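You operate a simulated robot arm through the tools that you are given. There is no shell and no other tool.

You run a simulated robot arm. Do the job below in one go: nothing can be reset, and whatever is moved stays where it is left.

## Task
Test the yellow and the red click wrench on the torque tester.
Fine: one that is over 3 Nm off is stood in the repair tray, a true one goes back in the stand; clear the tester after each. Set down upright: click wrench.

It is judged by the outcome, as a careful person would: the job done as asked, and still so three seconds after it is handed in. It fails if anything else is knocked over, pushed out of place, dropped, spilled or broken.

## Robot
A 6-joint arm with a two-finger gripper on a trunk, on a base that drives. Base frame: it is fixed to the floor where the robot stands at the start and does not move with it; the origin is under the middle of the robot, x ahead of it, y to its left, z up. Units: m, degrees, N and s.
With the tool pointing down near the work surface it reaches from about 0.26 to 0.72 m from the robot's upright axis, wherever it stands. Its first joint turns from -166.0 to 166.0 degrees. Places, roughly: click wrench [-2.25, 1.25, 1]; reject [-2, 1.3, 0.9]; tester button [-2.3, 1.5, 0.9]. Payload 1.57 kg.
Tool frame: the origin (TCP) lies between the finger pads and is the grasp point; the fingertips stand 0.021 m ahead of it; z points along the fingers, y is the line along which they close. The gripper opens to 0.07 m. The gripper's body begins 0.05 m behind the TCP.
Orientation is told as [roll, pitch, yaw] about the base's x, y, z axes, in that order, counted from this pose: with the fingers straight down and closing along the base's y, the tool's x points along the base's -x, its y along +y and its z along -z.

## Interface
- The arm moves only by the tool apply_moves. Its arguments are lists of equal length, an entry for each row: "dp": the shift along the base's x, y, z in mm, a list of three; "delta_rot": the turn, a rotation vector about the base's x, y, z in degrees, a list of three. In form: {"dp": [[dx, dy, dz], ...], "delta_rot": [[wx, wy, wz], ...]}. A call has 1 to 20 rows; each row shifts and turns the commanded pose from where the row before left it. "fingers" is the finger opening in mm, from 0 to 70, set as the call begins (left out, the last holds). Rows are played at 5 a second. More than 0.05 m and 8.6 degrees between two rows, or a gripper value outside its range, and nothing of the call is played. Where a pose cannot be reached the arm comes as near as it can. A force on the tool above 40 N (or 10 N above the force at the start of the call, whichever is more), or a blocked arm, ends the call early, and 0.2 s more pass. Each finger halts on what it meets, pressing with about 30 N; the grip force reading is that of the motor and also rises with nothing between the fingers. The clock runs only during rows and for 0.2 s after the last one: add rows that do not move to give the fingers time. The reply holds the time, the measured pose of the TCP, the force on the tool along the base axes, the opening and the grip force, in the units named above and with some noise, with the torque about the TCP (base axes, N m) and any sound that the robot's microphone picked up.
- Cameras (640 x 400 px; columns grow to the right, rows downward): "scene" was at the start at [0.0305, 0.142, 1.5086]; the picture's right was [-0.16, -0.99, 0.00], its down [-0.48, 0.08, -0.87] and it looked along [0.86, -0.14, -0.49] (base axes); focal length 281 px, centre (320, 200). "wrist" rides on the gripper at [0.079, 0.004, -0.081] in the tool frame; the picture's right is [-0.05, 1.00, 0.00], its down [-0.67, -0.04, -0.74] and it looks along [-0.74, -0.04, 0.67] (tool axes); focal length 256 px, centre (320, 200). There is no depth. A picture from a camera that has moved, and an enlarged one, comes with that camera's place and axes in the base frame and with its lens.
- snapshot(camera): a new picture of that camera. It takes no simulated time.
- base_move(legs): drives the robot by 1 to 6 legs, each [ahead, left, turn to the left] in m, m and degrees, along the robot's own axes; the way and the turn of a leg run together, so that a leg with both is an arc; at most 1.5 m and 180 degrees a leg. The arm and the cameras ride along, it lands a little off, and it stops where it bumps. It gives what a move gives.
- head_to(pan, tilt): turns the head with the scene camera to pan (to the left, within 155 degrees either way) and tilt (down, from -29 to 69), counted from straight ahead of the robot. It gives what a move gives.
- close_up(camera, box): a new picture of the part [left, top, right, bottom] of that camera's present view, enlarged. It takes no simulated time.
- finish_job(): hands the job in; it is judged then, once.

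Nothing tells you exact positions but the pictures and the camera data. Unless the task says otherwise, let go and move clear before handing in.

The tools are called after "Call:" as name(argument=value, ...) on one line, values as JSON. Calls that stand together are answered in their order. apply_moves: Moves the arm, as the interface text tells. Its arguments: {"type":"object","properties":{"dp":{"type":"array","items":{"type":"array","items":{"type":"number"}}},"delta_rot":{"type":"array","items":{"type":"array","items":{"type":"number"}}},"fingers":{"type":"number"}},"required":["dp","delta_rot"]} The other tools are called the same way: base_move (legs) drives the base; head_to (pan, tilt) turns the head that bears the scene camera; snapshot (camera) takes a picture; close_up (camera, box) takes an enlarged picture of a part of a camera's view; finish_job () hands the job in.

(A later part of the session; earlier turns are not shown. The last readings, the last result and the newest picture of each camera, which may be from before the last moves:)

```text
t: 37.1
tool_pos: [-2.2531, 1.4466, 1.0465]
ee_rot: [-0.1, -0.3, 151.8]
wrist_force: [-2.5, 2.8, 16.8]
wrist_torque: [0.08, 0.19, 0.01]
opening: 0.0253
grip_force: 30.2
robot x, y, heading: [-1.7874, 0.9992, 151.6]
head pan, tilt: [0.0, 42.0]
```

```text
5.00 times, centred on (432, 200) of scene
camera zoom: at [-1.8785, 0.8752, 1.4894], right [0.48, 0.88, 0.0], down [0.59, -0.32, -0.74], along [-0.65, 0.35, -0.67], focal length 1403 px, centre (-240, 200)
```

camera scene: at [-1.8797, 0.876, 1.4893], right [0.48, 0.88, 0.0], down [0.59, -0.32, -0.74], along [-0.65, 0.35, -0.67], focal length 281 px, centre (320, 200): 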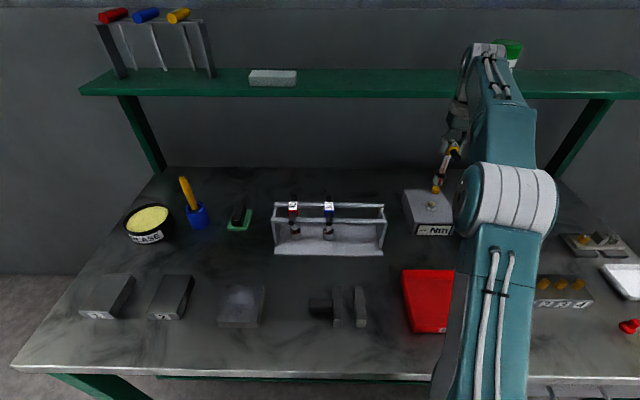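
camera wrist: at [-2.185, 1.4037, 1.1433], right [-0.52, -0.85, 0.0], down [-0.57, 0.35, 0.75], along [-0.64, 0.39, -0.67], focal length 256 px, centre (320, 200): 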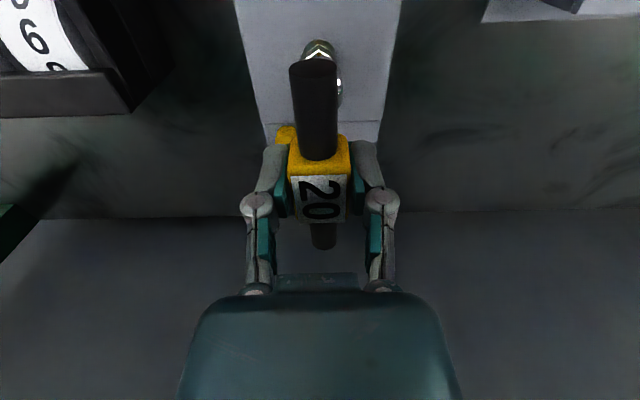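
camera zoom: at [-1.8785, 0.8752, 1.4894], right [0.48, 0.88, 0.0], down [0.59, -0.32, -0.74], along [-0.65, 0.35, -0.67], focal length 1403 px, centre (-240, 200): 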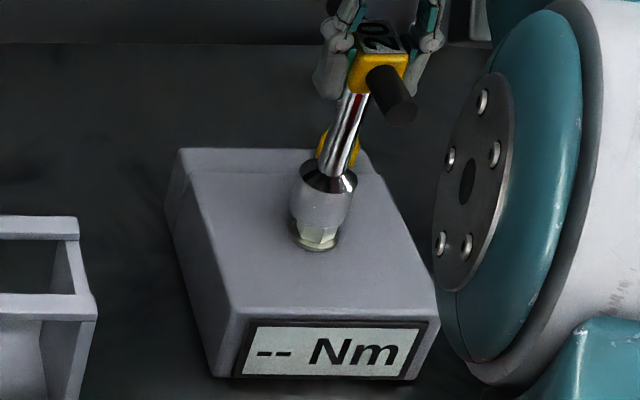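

Contact at the stud top (not yet engaged); the torque suggests the stud lies slightly to the near-left. I ease off, shift about 1.5 mm that way, and try again.

Call:
apply_moves(dp=[[0, 0, 3], [0.6, -1.4, 0], [0, 0, -3], [0, 0, -3], [0, 0, -2], [0, 0, 0]], delta_rot=[[0, 0, 0], [0, 0, 0], [0, 0, 0], [0, 0, 0], [0, 0, 0], [0, 0, 0]])

Call:
close_up(camera="scene", box=[392, 160, 472, 240])

```text
t: 38.5
tool_pos: [-2.2528, 1.4435, 1.0415]
ee_rot: [-0.1, -0.3, 151.6]
wrist_force: [-5.3, -0.1, 21.8]
wrist_torque: [0.06, 0.15, 0.04]
opening: 0.0251
grip_force: 30.0
robot x, y, heading: [-1.7852, 0.9947, 151.6]
head pan, tilt: [0.0, 42.0]
```

```text
5.00 times, centred on (432, 200) of scene
camera zoom: at [-1.8788, 0.8739, 1.4893], right [0.48, 0.88, 0.0], down [0.59, -0.32, -0.74], along [-0.65, 0.35, -0.67], focal length 1403 px, centre (-240, 200)
```

zoom: 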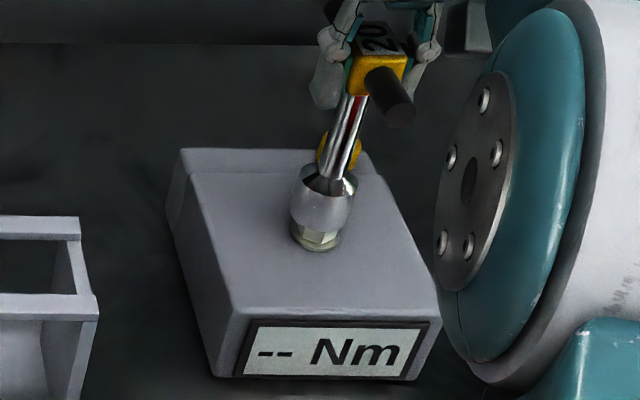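

It sank 5 mm further and is being pushed away from me; I follow that push slightly and press on gently.

Call:
apply_moves(dp=[[-1.2, 0, 1], [0, 0, -2], [0, 0, -2], [0, 0, -2], [0, 0, 0]], delta_rot=[[0, 0, 0], [0, 0, 0], [0, 0, 0], [0, 0, 0], [0, 0, 0]])

Call:
close_up(camera="scene", box=[392, 160, 472, 240])

```text
t: 39.7
tool_pos: [-2.2535, 1.4437, 1.0357]
ee_rot: [-0.1, -0.1, 151.7]
wrist_force: [-3.0, -0.3, 21.6]
wrist_torque: [0.16, -0.05, 0.0]
opening: 0.0248
grip_force: 30.1
robot x, y, heading: [-1.7831, 0.9944, 151.4]
head pan, tilt: [0.0, 42.0]
```

```text
5.00 times, centred on (432, 200) of scene
camera zoom: at [-1.8786, 0.8742, 1.4893], right [0.48, 0.88, 0.0], down [0.59, -0.32, -0.74], along [-0.65, 0.35, -0.67], focal length 1403 px, centre (-240, 200)
```

zoom: 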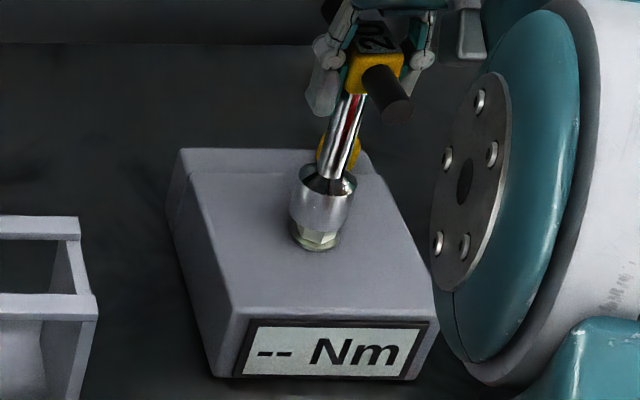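

The wrench hasn't sunk; the fingers slipped down the cube instead, so the socket still rests on top of the hex. I lift off a little and re-examine alignment.

Call:
apply_moves(dp=[[0, 0, 4], [0, 0, 4], [0, 0, 0]], delta_rot=[[0, 0, 0], [0, 0, 0], [0, 0, 0]])

Call:
close_up(camera="scene", box=[412, 160, 452, 215])

Call:
close_up(camera="wrist", box=[260, 20, 380, 100])

Call:
snapshot(camera="wrist")

```text
t: 40.5
tool_pos: [-2.2526, 1.444, 1.043]
ee_rot: [-0.1, 0.1, 151.7]
wrist_force: [0.3, 0.0, -2.4]
wrist_torque: [-0.02, 0.04, 0.0]
opening: 0.0246
grip_force: 30.3
robot x, y, heading: [-1.7839, 0.9948, 151.9]
head pan, tilt: [0.0, 42.0]
```

```text
7.27 times, centred on (432, 188) of scene
camera zoom: at [-1.8796, 0.8762, 1.4893], right [0.48, 0.88, 0.0], down [0.59, -0.32, -0.74], along [-0.65, 0.35, -0.67], focal length 2041 px, centre (-494, 291)
```

zoom: 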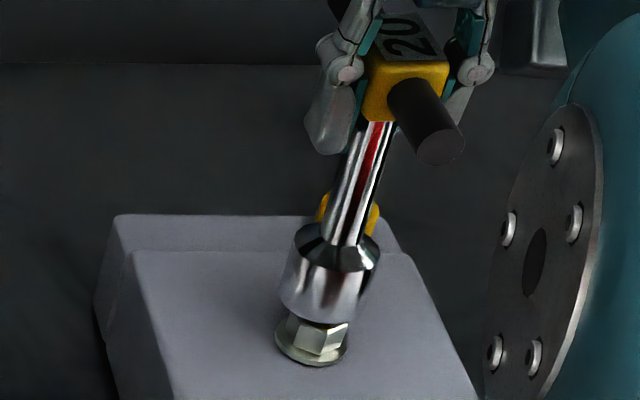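

```text
5.00 times, centred on (320, 60) of wrist
camera zoom: at [-2.186, 1.4024, 1.123], right [-0.52, -0.85, 0.0], down [-0.57, 0.35, 0.74], along [-0.64, 0.39, -0.67], focal length 1280 px, centre (320, 900)
```

zoom: 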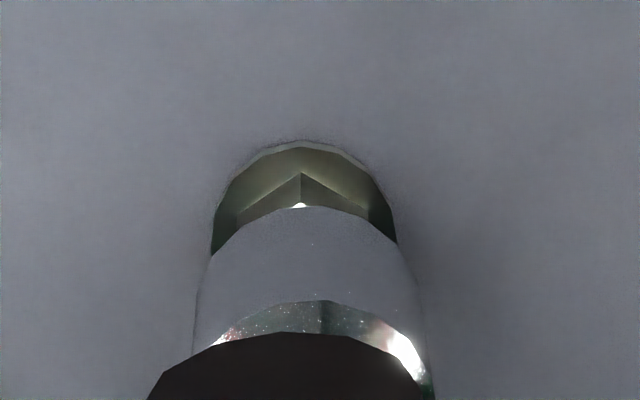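

```text
taken
camera wrist: at [-2.186, 1.4024, 1.123], right [-0.52, -0.85, 0.0], down [-0.57, 0.35, 0.74], along [-0.64, 0.39, -0.67], focal length 256 px, centre (320, 200)
```

wrist: 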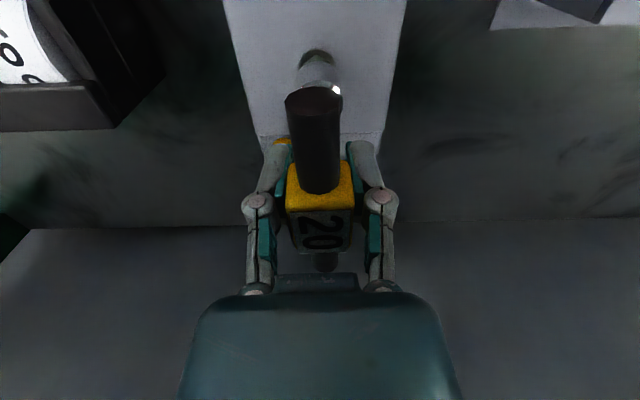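

Call:
apply_moves(dp=[[0, 0, -2], [0, 0, -2], [0, 0, -1], [0, 0, 0]], delta_rot=[[0, 0, 0], [0, 0, 0], [0, 0, 0], [0, 0, 0]])

Call:
close_up(camera="scene", box=[416, 180, 446, 215])

Call:
close_up(camera="wrist", box=[280, 30, 360, 80])

```text
t: 41.5
tool_pos: [-2.2538, 1.4449, 1.0387]
ee_rot: [-0.1, 0.0, 151.7]
wrist_force: [0.8, 1.2, -3.3]
wrist_torque: [-0.02, -0.04, -0.01]
opening: 0.0248
grip_force: 29.9
robot x, y, heading: [-1.783, 0.9957, 151.6]
head pan, tilt: [0.0, 42.0]
```

```text
11.43 times, centred on (431, 198) of scene
camera zoom: at [-1.8797, 0.876, 1.4893], right [0.48, 0.88, 0.0], down [0.59, -0.32, -0.74], along [-0.65, 0.35, -0.67], focal length 3208 px, centre (-949, 229)
```

zoom: 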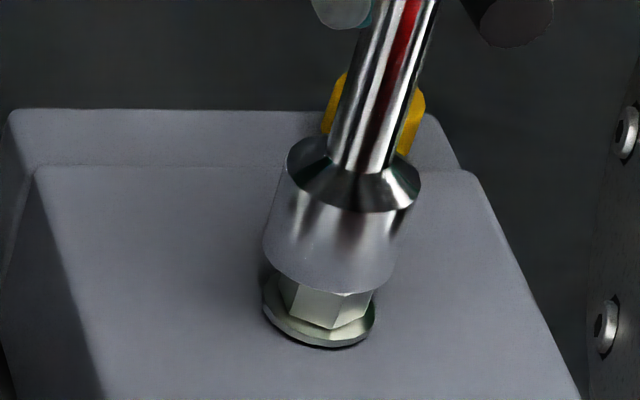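

```text
8.00 times, centred on (320, 55) of wrist
camera zoom: at [-2.186, 1.4024, 1.1184], right [-0.52, -0.85, 0.0], down [-0.57, 0.35, 0.75], along [-0.64, 0.39, -0.67], focal length 2048 px, centre (320, 1360)
```

zoom: 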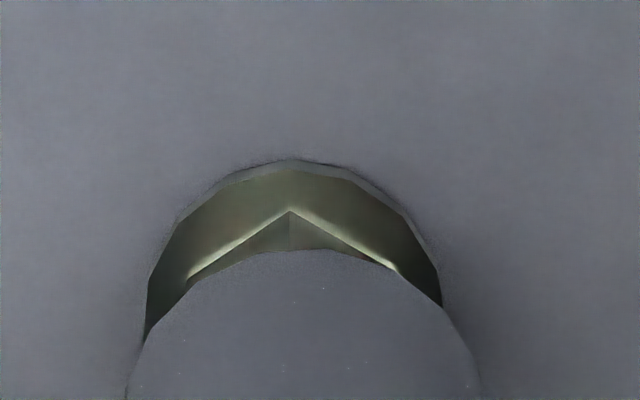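

The socket is still ~2 mm left and ~1.3 mm beyond the stud by both cameras. Shifting by that and lowering gently.

Call:
apply_moves(dp=[[2.1, 1.1, 0], [0, 0, -2], [0, 0, 0]], delta_rot=[[0, 0, 0], [0, 0, 0], [0, 0, 0]])

Call:
close_up(camera="scene", box=[416, 180, 446, 215])

Call:
close_up(camera="wrist", box=[280, 30, 360, 80])

```text
t: 42.3
tool_pos: [-2.2512, 1.4464, 1.0363]
ee_rot: [0.0, 0.0, 151.7]
wrist_force: [0.6, 0.4, -2.5]
wrist_torque: [0.01, 0.0, -0.01]
opening: 0.0249
grip_force: 30.3
robot x, y, heading: [-1.7813, 0.9977, 151.4]
head pan, tilt: [0.0, 42.0]
```

```text
11.43 times, centred on (431, 198) of scene
camera zoom: at [-1.8796, 0.876, 1.4893], right [0.48, 0.88, 0.0], down [0.59, -0.32, -0.74], along [-0.65, 0.35, -0.67], focal length 3208 px, centre (-949, 229)
```

zoom: 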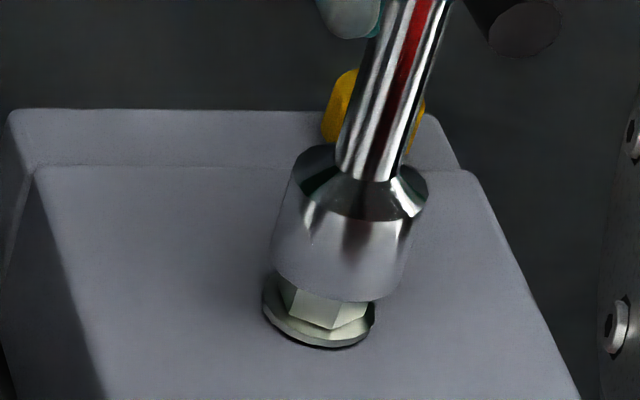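

```text
8.00 times, centred on (320, 55) of wrist
camera zoom: at [-2.184, 1.4038, 1.1164], right [-0.52, -0.85, 0.0], down [-0.57, 0.35, 0.75], along [-0.64, 0.39, -0.67], focal length 2048 px, centre (320, 1360)
```

zoom: 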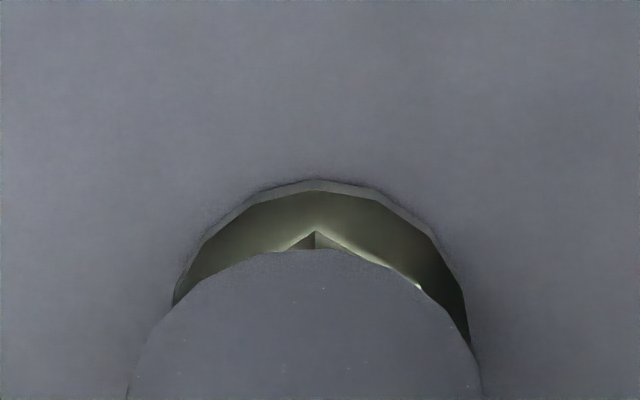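

Now both cameras agree to within half a millimetre. Lowering in small steps.

Call:
apply_moves(dp=[[-0.2, -0.3, -1], [0, 0, -1.5], [0, 0, -1.5], [0, 0, -1.5], [0, 0, -1.5], [0, 0, 0]], delta_rot=[[0, 0, 0], [0, 0, 0], [0, 0, 0], [0, 0, 0], [0, 0, 0], [0, 0, 0]])

Call:
close_up(camera="scene", box=[416, 180, 446, 215])

Call:
close_up(camera="wrist", box=[280, 30, 360, 80])

```text
t: 43.7
tool_pos: [-2.2524, 1.4447, 1.028]
ee_rot: [0.0, 0.1, 151.7]
wrist_force: [4.0, -3.2, -6.1]
wrist_torque: [-0.34, -0.35, -0.06]
opening: 0.0247
grip_force: 30.2
robot x, y, heading: [-1.7845, 0.9964, 151.6]
head pan, tilt: [0.0, 42.0]
```

```text
11.43 times, centred on (431, 198) of scene
camera zoom: at [-1.8795, 0.8758, 1.4893], right [0.48, 0.88, 0.0], down [0.59, -0.32, -0.74], along [-0.65, 0.35, -0.67], focal length 3208 px, centre (-949, 229)
```

zoom: 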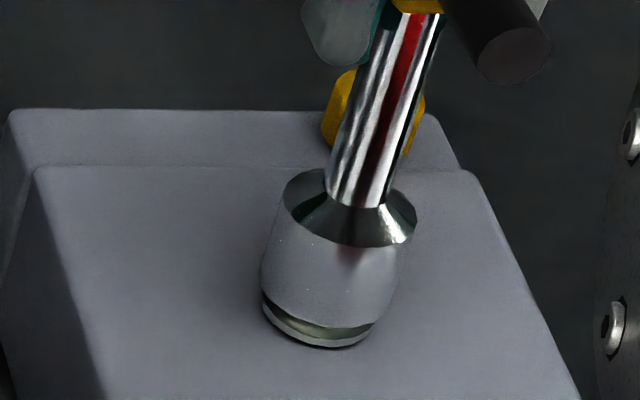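

```text
8.00 times, centred on (320, 55) of wrist
camera zoom: at [-2.184, 1.4034, 1.1087], right [-0.52, -0.85, 0.0], down [-0.57, 0.35, 0.74], along [-0.64, 0.39, -0.67], focal length 2048 px, centre (320, 1360)
```

zoom: 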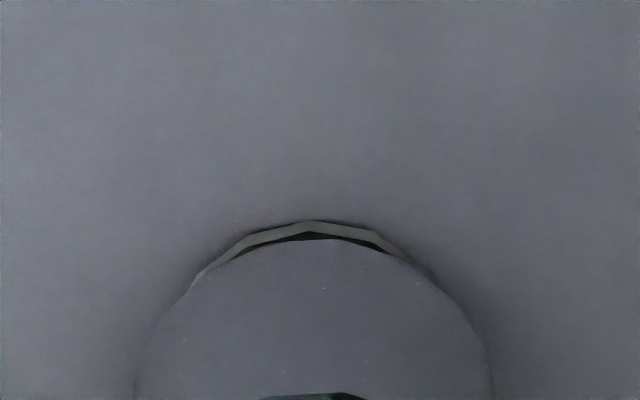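

The socket has slipped over the hex. A few millimetres more to seat it.

Call:
apply_moves(dp=[[0, 0, -1.5], [0, 0, -1.5], [0, 0, -1], [0, 0, 0]], delta_rot=[[0, 0, 0], [0, 0, 0], [0, 0, 0], [0, 0, 0]])

Call:
close_up(camera="scene", box=[392, 160, 472, 240])

Call:
snapshot(camera="wrist")

```text
t: 44.7
tool_pos: [-2.2518, 1.4461, 1.0243]
ee_rot: [0.0, 0.0, 151.6]
wrist_force: [6.8, -4.5, 1.0]
wrist_torque: [-0.36, -0.69, -0.06]
opening: 0.0247
grip_force: 29.8
robot x, y, heading: [-1.7824, 0.9949, 151.7]
head pan, tilt: [0.0, 42.0]
```

```text
5.00 times, centred on (432, 200) of scene
camera zoom: at [-1.8789, 0.8755, 1.4893], right [0.48, 0.88, 0.0], down [0.59, -0.32, -0.74], along [-0.65, 0.35, -0.67], focal length 1403 px, centre (-240, 200)
```

zoom: 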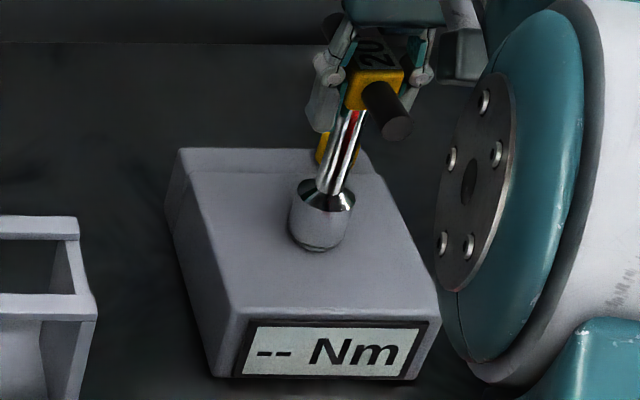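

```text
taken
camera wrist: at [-2.1838, 1.4034, 1.1057], right [-0.52, -0.85, 0.0], down [-0.57, 0.35, 0.75], along [-0.64, 0.39, -0.67], focal length 256 px, centre (320, 200)
```

wrist: 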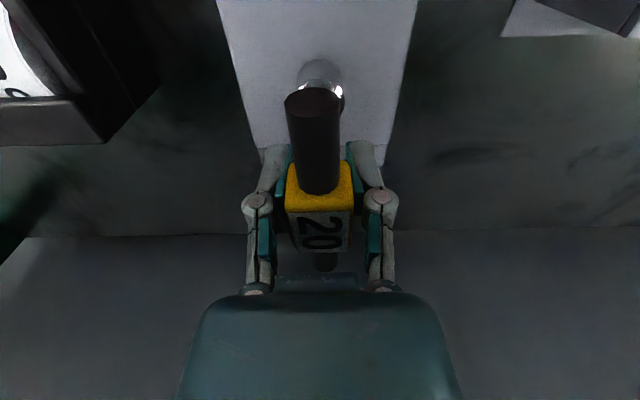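

Seated on the flange. I'll open, recentre vertically on the cube, and regrip before turning.

Call:
apply_moves(dp=[[0, 0, 0], [0, 0, 0], [0, 0, 0], [0, 0, 4], [0, 0, 4], [0, 0, 0]], delta_rot=[[0, 0, 0], [0, 0, 0], [0, 0, 0], [0, 0, 0], [0, 0, 0], [0, 0, 0]], fingers=50)

Call:
snapshot(camera="wrist")

Call:
close_up(camera="scene", box=[392, 150, 472, 240])

```text
t: 46.1
tool_pos: [-2.2517, 1.4446, 1.0336]
ee_rot: [0.0, -0.2, 151.6]
wrist_force: [-0.6, 0.1, 0.3]
wrist_torque: [0.01, 0.02, 0.0]
opening: 0.0499
grip_force: 0.1
robot x, y, heading: [-1.784, 0.9965, 151.6]
head pan, tilt: [0.0, 42.0]
```

```text
taken
camera wrist: at [-2.1842, 1.4031, 1.1137], right [-0.52, -0.85, 0.0], down [-0.57, 0.35, 0.75], along [-0.64, 0.39, -0.67], focal length 256 px, centre (320, 200)
```

wrist: 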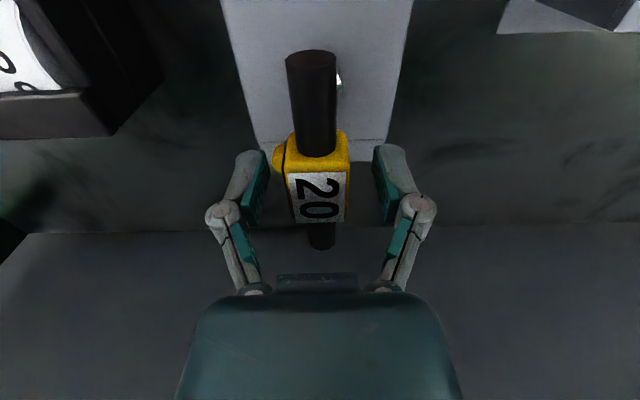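

```text
4.44 times, centred on (432, 195) of scene
camera zoom: at [-1.8795, 0.8759, 1.4893], right [0.48, 0.88, 0.0], down [0.59, -0.32, -0.74], along [-0.65, 0.35, -0.67], focal length 1247 px, centre (-178, 222)
```

zoom: 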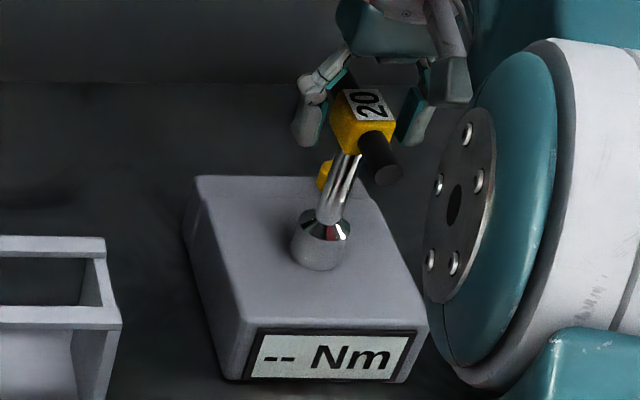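

The wrench stands upright on the stud with its head centred between the fingers. I grip and turn clockwise in small steps, listening for the click.

Call:
apply_moves(dp=[[0, 0, -2], [0, 0, 0], [0, 0, 0], [0, 0, 0], [0, 0, 0]], delta_rot=[[0, 0, 0], [0, 0, 0], [0, 0, 0], [0, 0, 0], [0, 0, 0]], fingers=10)

Call:
apply_moves(dp=[[0, 0, 0], [0, 0, 0], [0, 0, 0], [0, 0, 0], [0, 0, 0]], delta_rot=[[0, 0, -2], [0, 0, -2], [0, 0, -2], [0, 0, -2], [0, 0, 0]])

Call:
close_up(camera="scene", box=[392, 150, 472, 240])

Call:
snapshot(camera="wrist")

```text
t: 47.3
tool_pos: [-2.2506, 1.4436, 1.0315]
ee_rot: [0.0, -0.1, 151.6]
wrist_force: [-1.0, 2.2, 22.2]
wrist_torque: [0.11, 0.12, -0.05]
opening: 0.0254
grip_force: 30.1
robot x, y, heading: [-1.783, 1.0029, 151.6]
head pan, tilt: [0.0, 42.0]
```

```text
t: 48.5
tool_pos: [-2.2508, 1.4449, 1.0308]
ee_rot: [0.0, -0.1, 143.6]
wrist_force: [0.9, 1.9, 21.7]
wrist_torque: [-0.02, -0.04, 0.03]
opening: 0.0254
grip_force: 29.7
robot x, y, heading: [-1.7867, 0.9944, 151.9]
head pan, tilt: [0.0, 42.0]
```

```text
4.44 times, centred on (432, 195) of scene
camera zoom: at [-1.878, 0.8749, 1.4894], right [0.48, 0.88, 0.0], down [0.59, -0.32, -0.74], along [-0.65, 0.35, -0.67], focal length 1247 px, centre (-178, 222)
```

zoom: 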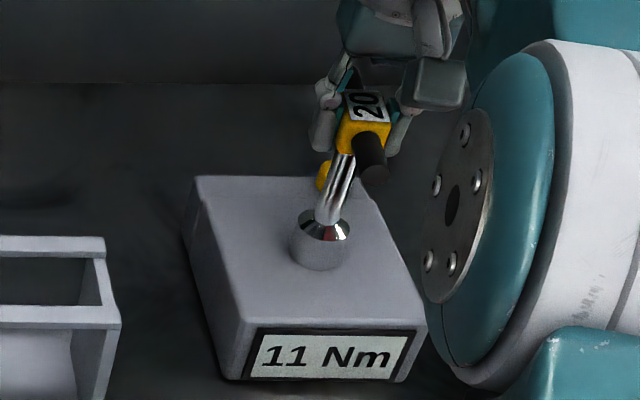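

```text
taken
camera wrist: at [-2.1902, 1.3939, 1.1121], right [-0.64, -0.77, 0.0], down [-0.51, 0.42, 0.75], along [-0.58, 0.47, -0.67], focal length 256 px, centre (320, 200)
```

wrist: 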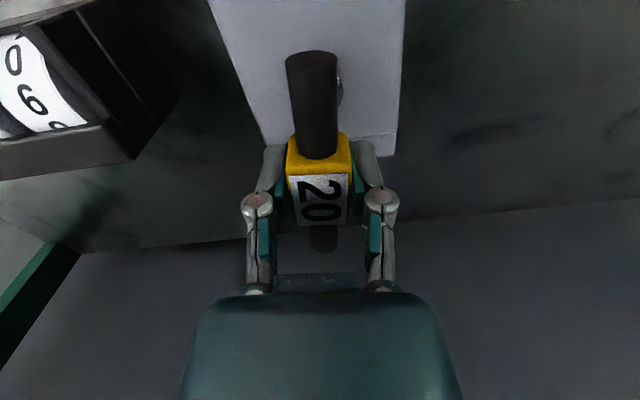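

The display now reads 11 Nm and rises with turning. I continue in small turns until the click.

Call:
apply_moves(dp=[[0, 0, 0], [0, 0, 0], [0, 0, 0], [0, 0, 0]], delta_rot=[[0, 0, -1], [0, 0, -1], [0, 0, -1], [0, 0, 0]])

Call:
close_up(camera="scene", box=[392, 150, 472, 240])

```text
t: 49.5
tool_pos: [-2.2503, 1.445, 1.0312]
ee_rot: [0.0, -0.1, 140.6]
wrist_force: [3.8, 0.4, 20.4]
wrist_torque: [-0.12, -0.25, 0.08]
opening: 0.0256
grip_force: 30.5
robot x, y, heading: [-1.784, 0.9964, 151.5]
head pan, tilt: [0.0, 42.0]
```

```text
4.44 times, centred on (432, 195) of scene
camera zoom: at [-1.8779, 0.8747, 1.4894], right [0.48, 0.88, 0.0], down [0.59, -0.32, -0.74], along [-0.65, 0.35, -0.67], focal length 1247 px, centre (-178, 222)
```

zoom: 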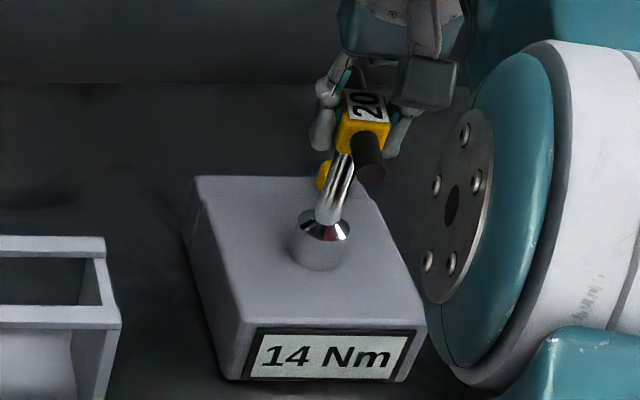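

Call:
apply_moves(dp=[[0, 0, 0], [0, 0, 0], [0, 0, 0]], delta_rot=[[0, 0, -1], [0, 0, -1], [0, 0, 0]])

Call:
close_up(camera="scene", box=[392, 150, 472, 240])

Call:
apply_moves(dp=[[0, 0, 0], [0, 0, 0]], delta_rot=[[0, 0, -1], [0, 0, 0]])

Call:
close_up(camera="scene", box=[392, 150, 472, 240])

```text
t: 50.3
tool_pos: [-2.2504, 1.4455, 1.0312]
ee_rot: [0.0, -0.1, 138.6]
wrist_force: [2.7, -0.3, 18.8]
wrist_torque: [-0.12, -0.18, 0.09]
opening: 0.0251
grip_force: 29.8
robot x, y, heading: [-1.7807, 0.9964, 151.4]
head pan, tilt: [0.0, 42.0]
```

```text
4.44 times, centred on (432, 195) of scene
camera zoom: at [-1.8781, 0.8748, 1.4894], right [0.48, 0.88, 0.0], down [0.59, -0.32, -0.74], along [-0.65, 0.35, -0.67], focal length 1247 px, centre (-178, 222)
```

zoom: 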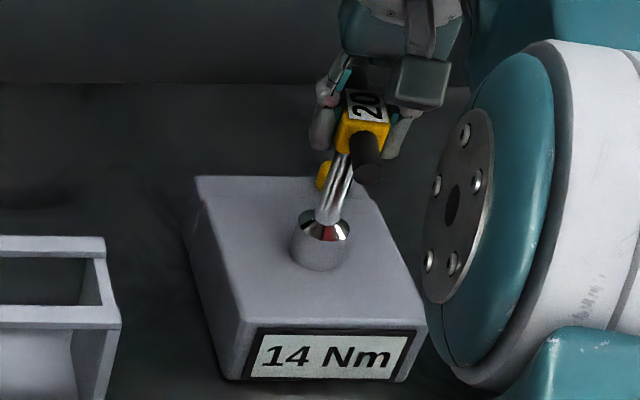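

```text
t: 50.9
tool_pos: [-2.2506, 1.4442, 1.0311]
ee_rot: [0.0, -0.1, 137.6]
wrist_force: [2.0, 0.6, 16.4]
wrist_torque: [-0.06, -0.19, 0.07]
opening: 0.0249
grip_force: 30.1
robot x, y, heading: [-1.7814, 0.9994, 151.5]
head pan, tilt: [0.0, 42.0]
```

```text
4.44 times, centred on (432, 195) of scene
camera zoom: at [-1.8782, 0.875, 1.4894], right [0.48, 0.88, 0.0], down [0.59, -0.32, -0.74], along [-0.65, 0.35, -0.67], focal length 1247 px, centre (-178, 222)
```

zoom: 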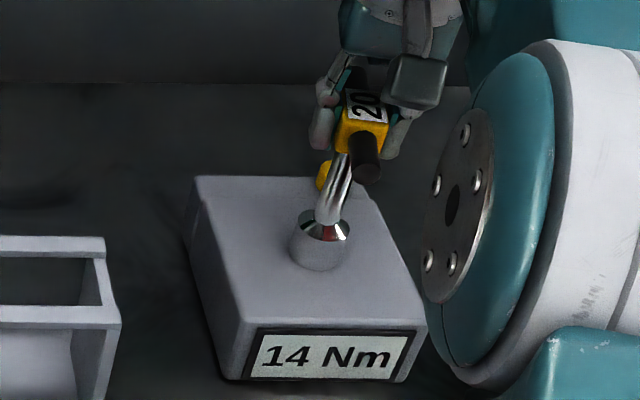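

The reading stays at 14 while I turned further, without a click; I check whether the fingers slip on the cube.

Call:
snapshot(camera="wrist")

Call:
close_up(camera="scene", box=[412, 155, 452, 195])

```text
taken
camera wrist: at [-2.1958, 1.3877, 1.1118], right [-0.71, -0.7, 0.0], down [-0.47, 0.47, 0.75], along [-0.52, 0.53, -0.67], focal length 256 px, centre (320, 200)
```

wrist: 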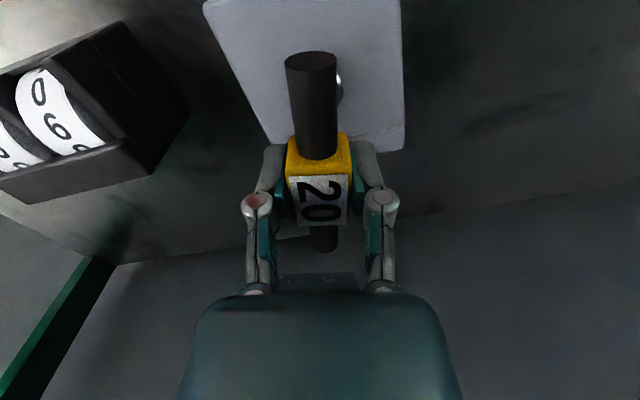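

```text
10.00 times, centred on (432, 175) of scene
camera zoom: at [-1.8782, 0.875, 1.4894], right [0.48, 0.88, 0.0], down [0.59, -0.32, -0.74], along [-0.65, 0.35, -0.67], focal length 2807 px, centre (-800, 450)
```

zoom: 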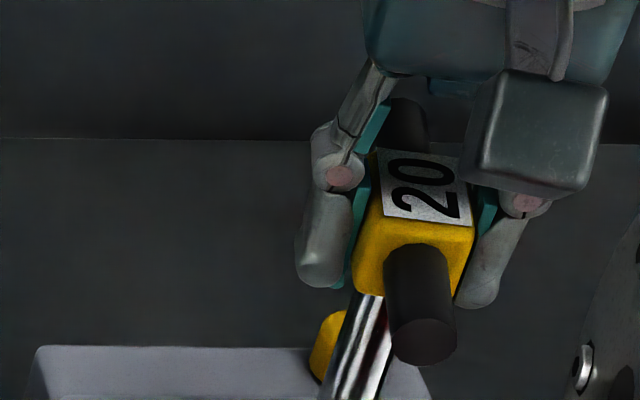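

Call:
apply_moves(dp=[[0, 0, 0], [0, 0, 0], [0, 0, 0], [0, 0, 0]], delta_rot=[[0, 0, -1.5], [0, 0, -1.5], [0, 0, -1.5], [0, 0, 0]])

Call:
close_up(camera="scene", box=[392, 150, 472, 240])

Call:
snapshot(camera="wrist")

```text
t: 51.9
tool_pos: [-2.2505, 1.4441, 1.0317]
ee_rot: [-0.1, -0.1, 133.2]
wrist_force: [4.5, -1.3, 15.5]
wrist_torque: [-0.16, -0.32, 0.11]
opening: 0.0253
grip_force: 29.6
robot x, y, heading: [-1.7823, 0.9968, 151.5]
head pan, tilt: [0.0, 42.0]
```

```text
4.44 times, centred on (432, 195) of scene
camera zoom: at [-1.8782, 0.875, 1.4894], right [0.48, 0.88, 0.0], down [0.59, -0.32, -0.74], along [-0.65, 0.35, -0.67], focal length 1247 px, centre (-178, 222)
```

zoom: 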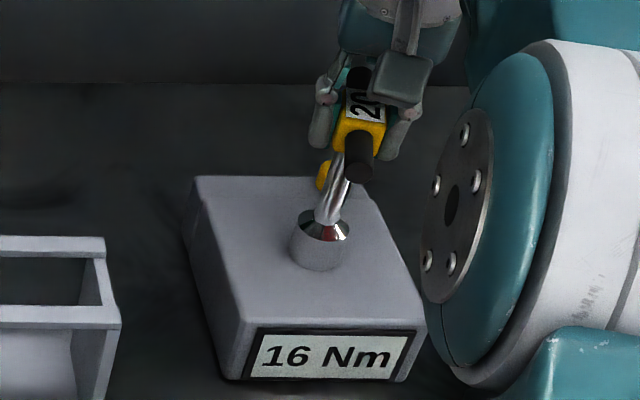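

```text
taken
camera wrist: at [-2.2006, 1.3833, 1.1117], right [-0.77, -0.64, 0.0], down [-0.43, 0.51, 0.75], along [-0.48, 0.57, -0.67], focal length 256 px, centre (320, 200)
```

wrist: 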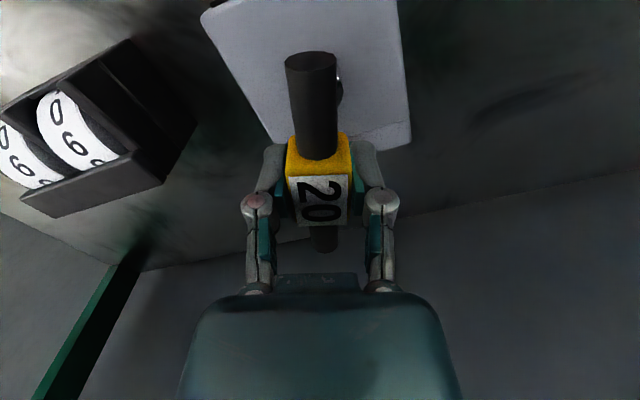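

The reading goes on rising (16 Nm), so no click yet. Continuing.

Call:
apply_moves(dp=[[0, 0, 0], [0, 0, 0], [0, 0, 0]], delta_rot=[[0, 0, -1.5], [0, 0, -1.5], [0, 0, 0]])

Call:
close_up(camera="scene", box=[392, 150, 472, 240])

Call:
apply_moves(dp=[[0, 0, 0], [0, 0, 0], [0, 0, 0]], delta_rot=[[0, 0, -1.5], [0, 0, -1.5], [0, 0, 0]])

Call:
close_up(camera="scene", box=[392, 150, 472, 240])

```text
t: 52.7
tool_pos: [-2.2517, 1.4449, 1.0317]
ee_rot: [0.0, -0.1, 130.1]
wrist_force: [5.0, -0.5, 11.9]
wrist_torque: [-0.07, -0.27, 0.06]
opening: 0.0253
grip_force: 30.1
robot x, y, heading: [-1.7847, 1.0002, 151.5]
head pan, tilt: [0.0, 42.0]
```

```text
4.44 times, centred on (432, 195) of scene
camera zoom: at [-1.8783, 0.8753, 1.4894], right [0.48, 0.88, 0.0], down [0.59, -0.32, -0.74], along [-0.65, 0.35, -0.67], focal length 1247 px, centre (-178, 222)
```

zoom: 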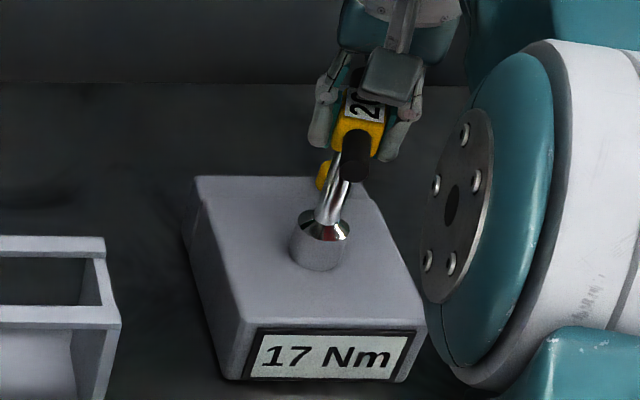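

```text
t: 53.5
tool_pos: [-2.2502, 1.4447, 1.0312]
ee_rot: [0.0, -0.1, 127.1]
wrist_force: [3.3, -1.1, 12.9]
wrist_torque: [-0.11, -0.17, 0.11]
opening: 0.0251
grip_force: 29.8
robot x, y, heading: [-1.7836, 0.9938, 151.6]
head pan, tilt: [0.0, 42.0]
```

```text
4.44 times, centred on (432, 195) of scene
camera zoom: at [-1.8784, 0.8753, 1.4894], right [0.48, 0.88, 0.0], down [0.59, -0.32, -0.74], along [-0.65, 0.35, -0.67], focal length 1247 px, centre (-178, 222)
```

zoom: 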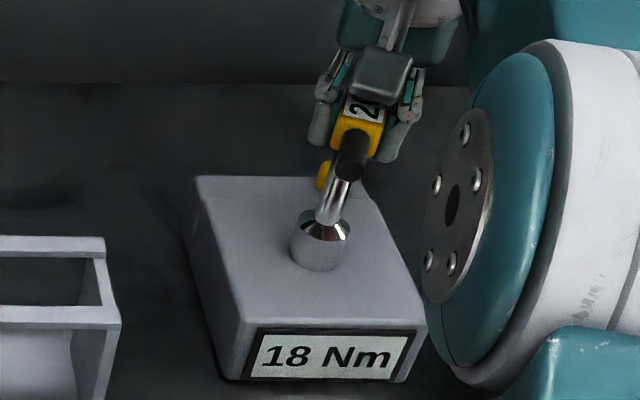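

Call:
apply_moves(dp=[[0, 0, 0], [0, 0, 0], [0, 0, 0]], delta_rot=[[0, 0, -1.5], [0, 0, -1.5], [0, 0, 0]])

Call:
close_up(camera="scene", box=[392, 150, 472, 240])

Call:
apply_moves(dp=[[0, 0, 0], [0, 0, 0], [0, 0, 0]], delta_rot=[[0, 0, -1.5], [0, 0, -1.5], [0, 0, 0]])

Call:
close_up(camera="scene", box=[392, 150, 472, 240])

Call:
snapshot(camera="wrist")

```text
t: 54.3
tool_pos: [-2.2509, 1.4456, 1.0303]
ee_rot: [0.1, -0.1, 124.0]
wrist_force: [6.1, -0.7, 11.6]
wrist_torque: [-0.16, -0.24, 0.15]
opening: 0.0253
grip_force: 29.4
robot x, y, heading: [-1.781, 0.9979, 151.5]
head pan, tilt: [0.0, 42.0]
```

```text
4.44 times, centred on (432, 195) of scene
camera zoom: at [-1.8783, 0.8753, 1.4894], right [0.48, 0.88, 0.0], down [0.59, -0.32, -0.74], along [-0.65, 0.35, -0.67], focal length 1247 px, centre (-178, 222)
```

zoom: 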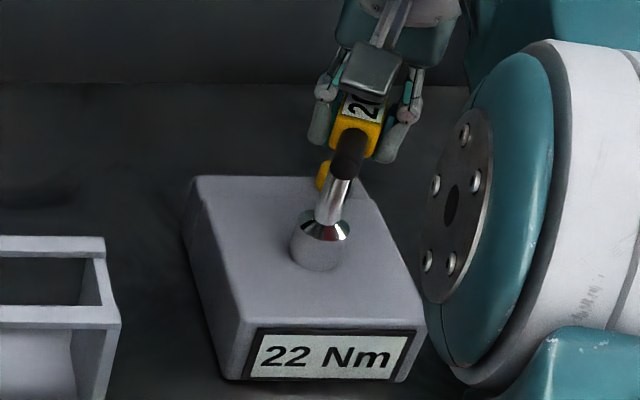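

```text
t: 55.1
tool_pos: [-2.2519, 1.4449, 1.0307]
ee_rot: [0.0, 0.0, 121.2]
wrist_force: [2.7, 0.9, 10.8]
wrist_torque: [-0.04, 0.0, 0.16]
opening: 0.0252
grip_force: 29.9
robot x, y, heading: [-1.7816, 1.0018, 151.6]
head pan, tilt: [0.0, 42.0]
```

```text
4.44 times, centred on (432, 195) of scene
camera zoom: at [-1.8786, 0.8754, 1.4894], right [0.48, 0.88, 0.0], down [0.59, -0.32, -0.74], along [-0.65, 0.35, -0.67], focal length 1247 px, centre (-178, 222)
```

zoom: 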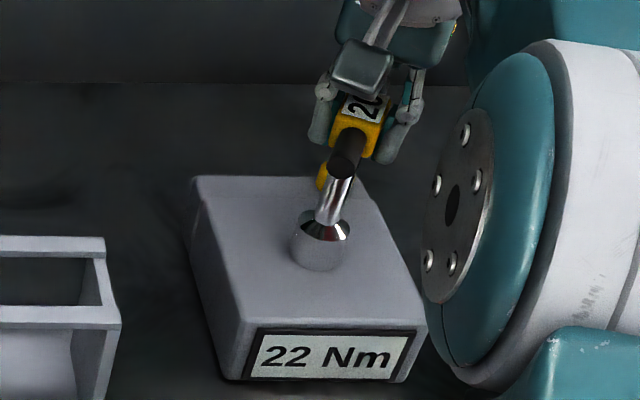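

```text
taken
camera wrist: at [-2.2145, 1.3743, 1.1116], right [-0.88, -0.47, 0.0], down [-0.31, 0.59, 0.75], along [-0.35, 0.66, -0.67], focal length 256 px, centre (320, 200)
```

wrist: 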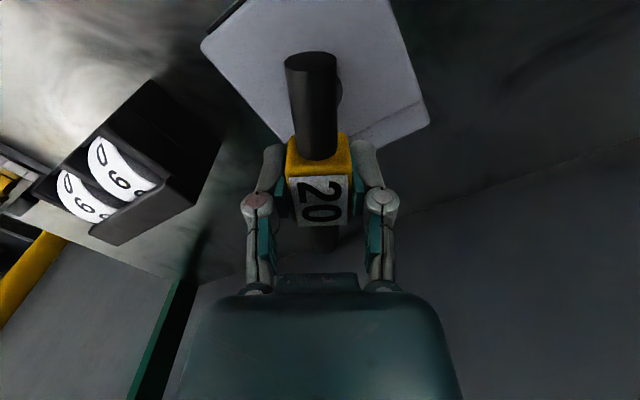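

22 Nm and still no click. Continuing in small steps.

Call:
apply_moves(dp=[[0, 0, 0], [0, 0, 0], [0, 0, 0]], delta_rot=[[0, 0, -1.5], [0, 0, -1.5], [0, 0, 0]])

Call:
close_up(camera="scene", box=[392, 150, 472, 240])

Call:
apply_moves(dp=[[0, 0, 0], [0, 0, 0], [0, 0, 0]], delta_rot=[[0, 0, -1.5], [0, 0, -1.5], [0, 0, 0]])

Call:
close_up(camera="scene", box=[392, 150, 472, 240])

```text
t: 55.9
tool_pos: [-2.252, 1.4455, 1.0307]
ee_rot: [0.0, -0.1, 118.1]
wrist_force: [3.1, 1.0, 11.6]
wrist_torque: [-0.08, -0.04, 0.19]
opening: 0.0251
grip_force: 30.2
robot x, y, heading: [-1.7804, 0.9985, 151.5]
head pan, tilt: [0.0, 42.0]
```

```text
4.44 times, centred on (432, 195) of scene
camera zoom: at [-1.8785, 0.8754, 1.4894], right [0.48, 0.88, 0.0], down [0.59, -0.32, -0.74], along [-0.65, 0.35, -0.67], focal length 1247 px, centre (-178, 222)
```

zoom: 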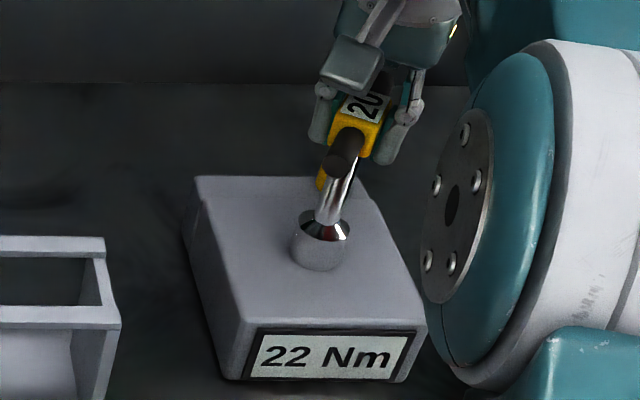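

```text
t: 56.7
tool_pos: [-2.252, 1.4441, 1.0309]
ee_rot: [0.0, -0.1, 115.2]
wrist_force: [2.3, 1.7, 11.5]
wrist_torque: [0.04, 0.03, 0.23]
opening: 0.0252
grip_force: 30.1
robot x, y, heading: [-1.7815, 0.996, 151.6]
head pan, tilt: [0.0, 42.0]
```

```text
4.44 times, centred on (432, 195) of scene
camera zoom: at [-1.8784, 0.8755, 1.4894], right [0.48, 0.88, 0.0], down [0.59, -0.32, -0.74], along [-0.65, 0.35, -0.67], focal length 1247 px, centre (-178, 222)
```

zoom: 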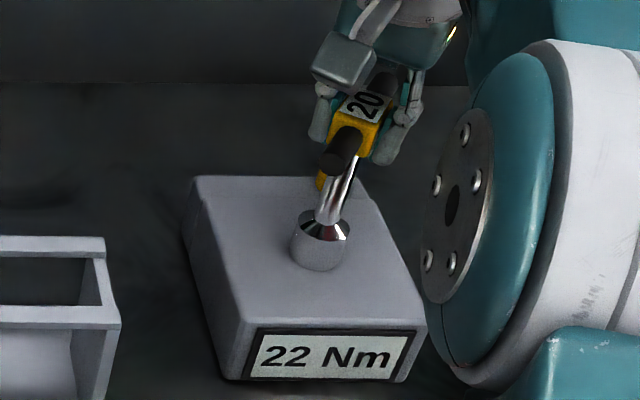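

Call:
apply_moves(dp=[[0, 0, 0], [0, 0, 0], [0, 0, 0]], delta_rot=[[0, 0, -1.5], [0, 0, -1.5], [0, 0, 0]])

Call:
close_up(camera="scene", box=[392, 150, 472, 240])

Call:
apply_moves(dp=[[0, 0, 0], [0, 0, 0], [0, 0, 0]], delta_rot=[[0, 0, -1.5], [0, 0, -1.5], [0, 0, 0]])

Call:
close_up(camera="scene", box=[392, 150, 472, 240])

Call:
snapshot(camera="wrist")

```text
t: 57.5
tool_pos: [-2.2511, 1.4455, 1.03]
ee_rot: [0.1, -0.2, 112.1]
wrist_force: [3.9, 2.8, 11.8]
wrist_torque: [0.02, -0.05, 0.25]
opening: 0.0253
grip_force: 30.6
robot x, y, heading: [-1.7844, 0.999, 151.6]
head pan, tilt: [0.0, 42.0]
```

```text
4.44 times, centred on (432, 195) of scene
camera zoom: at [-1.8783, 0.8756, 1.4894], right [0.48, 0.88, 0.0], down [0.59, -0.32, -0.74], along [-0.65, 0.35, -0.67], focal length 1247 px, centre (-178, 222)
```

zoom: 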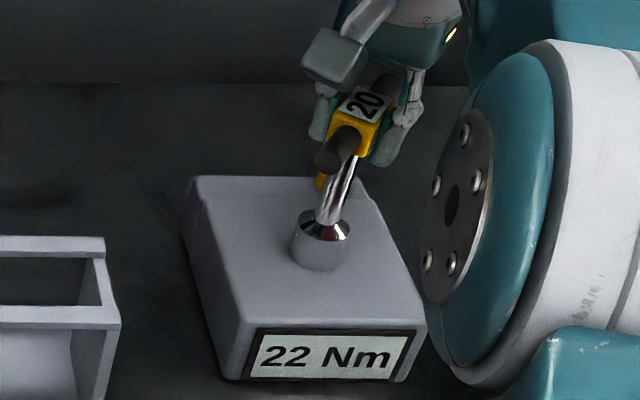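

```text
t: 58.3
tool_pos: [-2.2507, 1.4451, 1.0317]
ee_rot: [0.0, -0.2, 109.1]
wrist_force: [5.4, 0.9, 12.3]
wrist_torque: [0.1, -0.04, 0.3]
opening: 0.0252
grip_force: 29.8
robot x, y, heading: [-1.7814, 0.9947, 151.6]
head pan, tilt: [0.0, 42.0]
```

```text
4.44 times, centred on (432, 195) of scene
camera zoom: at [-1.8781, 0.8757, 1.4894], right [0.48, 0.88, 0.0], down [0.59, -0.32, -0.74], along [-0.65, 0.35, -0.67], focal length 1247 px, centre (-178, 222)
```

zoom: 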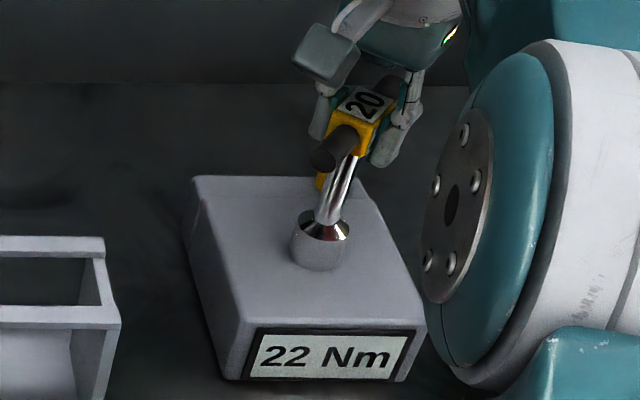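

```text
taken
camera wrist: at [-2.2297, 1.3684, 1.1115], right [-0.96, -0.28, 0.0], down [-0.18, 0.64, 0.75], along [-0.21, 0.72, -0.67], focal length 256 px, centre (320, 200)
```

wrist: 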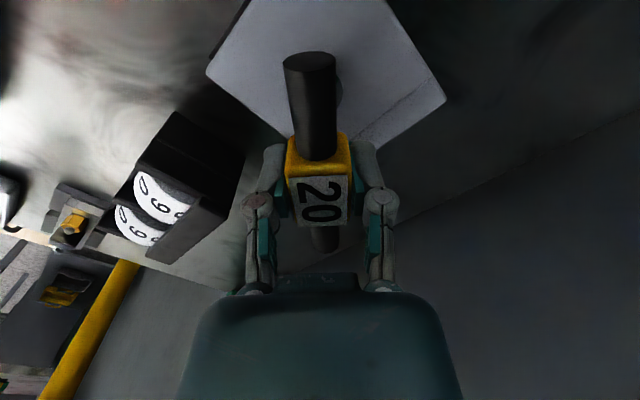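

The display holds its peak (22) while the wrist torque still climbs (0.30), and no click has sounded. I keep turning smoothly.

Call:
apply_moves(dp=[[0, 0, 0], [0, 0, 0], [0, 0, 0], [0, 0, 0], [0, 0, 0]], delta_rot=[[0, 0, -1], [0, 0, -1], [0, 0, -1], [0, 0, -1], [0, 0, 0]])

Call:
close_up(camera="scene", box=[392, 150, 472, 240])

Call:
apply_moves(dp=[[0, 0, 0], [0, 0, 0], [0, 0, 0], [0, 0, 0], [0, 0, 0]], delta_rot=[[0, 0, -1], [0, 0, -1], [0, 0, -1], [0, 0, -1], [0, 0, 0]])

Call:
close_up(camera="scene", box=[392, 150, 472, 240])

```text
t: 59.5
tool_pos: [-2.251, 1.4454, 1.0311]
ee_rot: [0.1, -0.1, 105.1]
wrist_force: [5.5, 2.7, 12.2]
wrist_torque: [0.18, -0.02, 0.32]
opening: 0.0254
grip_force: 29.7
robot x, y, heading: [-1.7889, 0.9957, 151.6]
head pan, tilt: [0.0, 42.0]
```

```text
4.44 times, centred on (432, 195) of scene
camera zoom: at [-1.878, 0.8759, 1.4894], right [0.48, 0.88, 0.0], down [0.59, -0.32, -0.74], along [-0.65, 0.35, -0.67], focal length 1247 px, centre (-178, 222)
```

zoom: 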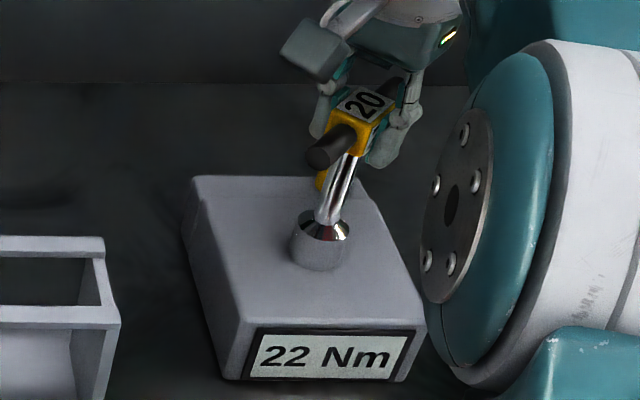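

```text
t: 60.7
tool_pos: [-2.2517, 1.4458, 1.0297]
ee_rot: [0.0, -0.1, 101.1]
wrist_force: [6.4, 2.4, 12.6]
wrist_torque: [0.12, -0.1, 0.36]
opening: 0.0253
grip_force: 30.2
robot x, y, heading: [-1.7834, 0.999, 151.5]
head pan, tilt: [0.0, 42.0]
```

```text
4.44 times, centred on (432, 195) of scene
camera zoom: at [-1.878, 0.8758, 1.4894], right [0.48, 0.88, 0.0], down [0.59, -0.32, -0.74], along [-0.65, 0.35, -0.67], focal length 1247 px, centre (-178, 222)
```

zoom: 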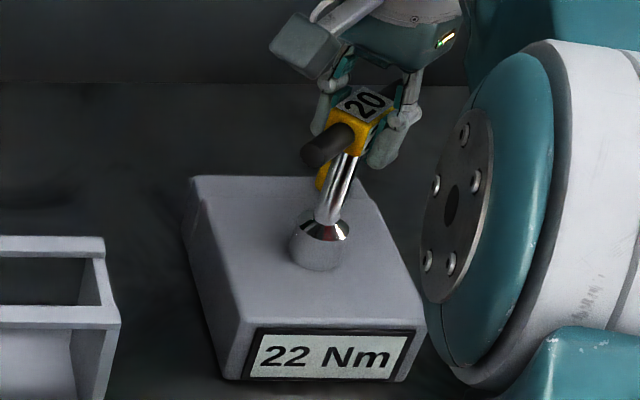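

Call:
apply_moves(dp=[[0, 0, 0], [0, 0, 0], [0, 0, 0], [0, 0, 0], [0, 0, 0]], delta_rot=[[0, 0, -2], [0, 0, -2], [0, 0, -2], [0, 0, -2], [0, 0, 0]])

Call:
close_up(camera="scene", box=[392, 150, 472, 240])

Call:
snapshot(camera="wrist")

```text
t: 61.9
tool_pos: [-2.2506, 1.4454, 1.0299]
ee_rot: [-0.1, 0.0, 93.0]
wrist_force: [7.8, 0.2, 7.8]
wrist_torque: [0.07, -0.12, 0.51]
opening: 0.0255
grip_force: 30.2
robot x, y, heading: [-1.7832, 0.9967, 151.7]
head pan, tilt: [0.0, 42.0]
```

```text
4.44 times, centred on (432, 195) of scene
camera zoom: at [-1.8782, 0.8759, 1.4894], right [0.48, 0.88, 0.0], down [0.59, -0.32, -0.74], along [-0.65, 0.35, -0.67], focal length 1247 px, centre (-178, 222)
```

zoom: 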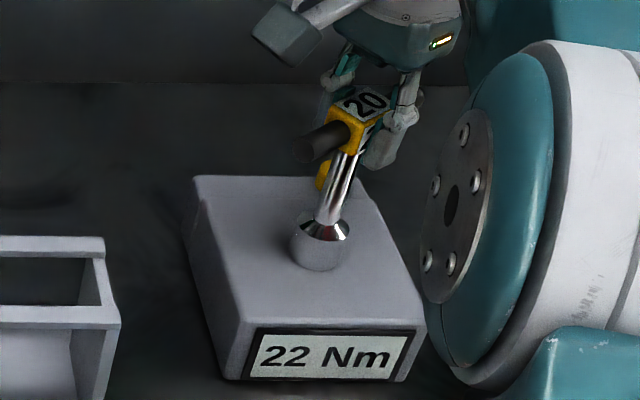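

```text
taken
camera wrist: at [-2.2516, 1.3656, 1.1113], right [-1.0, 0.0, 0.0], down [0.0, 0.67, 0.75], along [0.0, 0.75, -0.67], focal length 256 px, centre (320, 200)
```

wrist: 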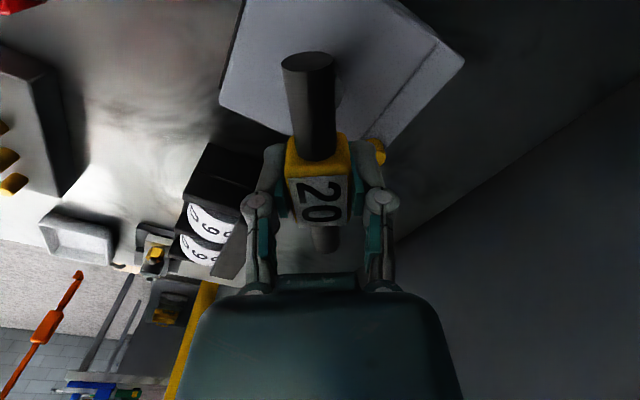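

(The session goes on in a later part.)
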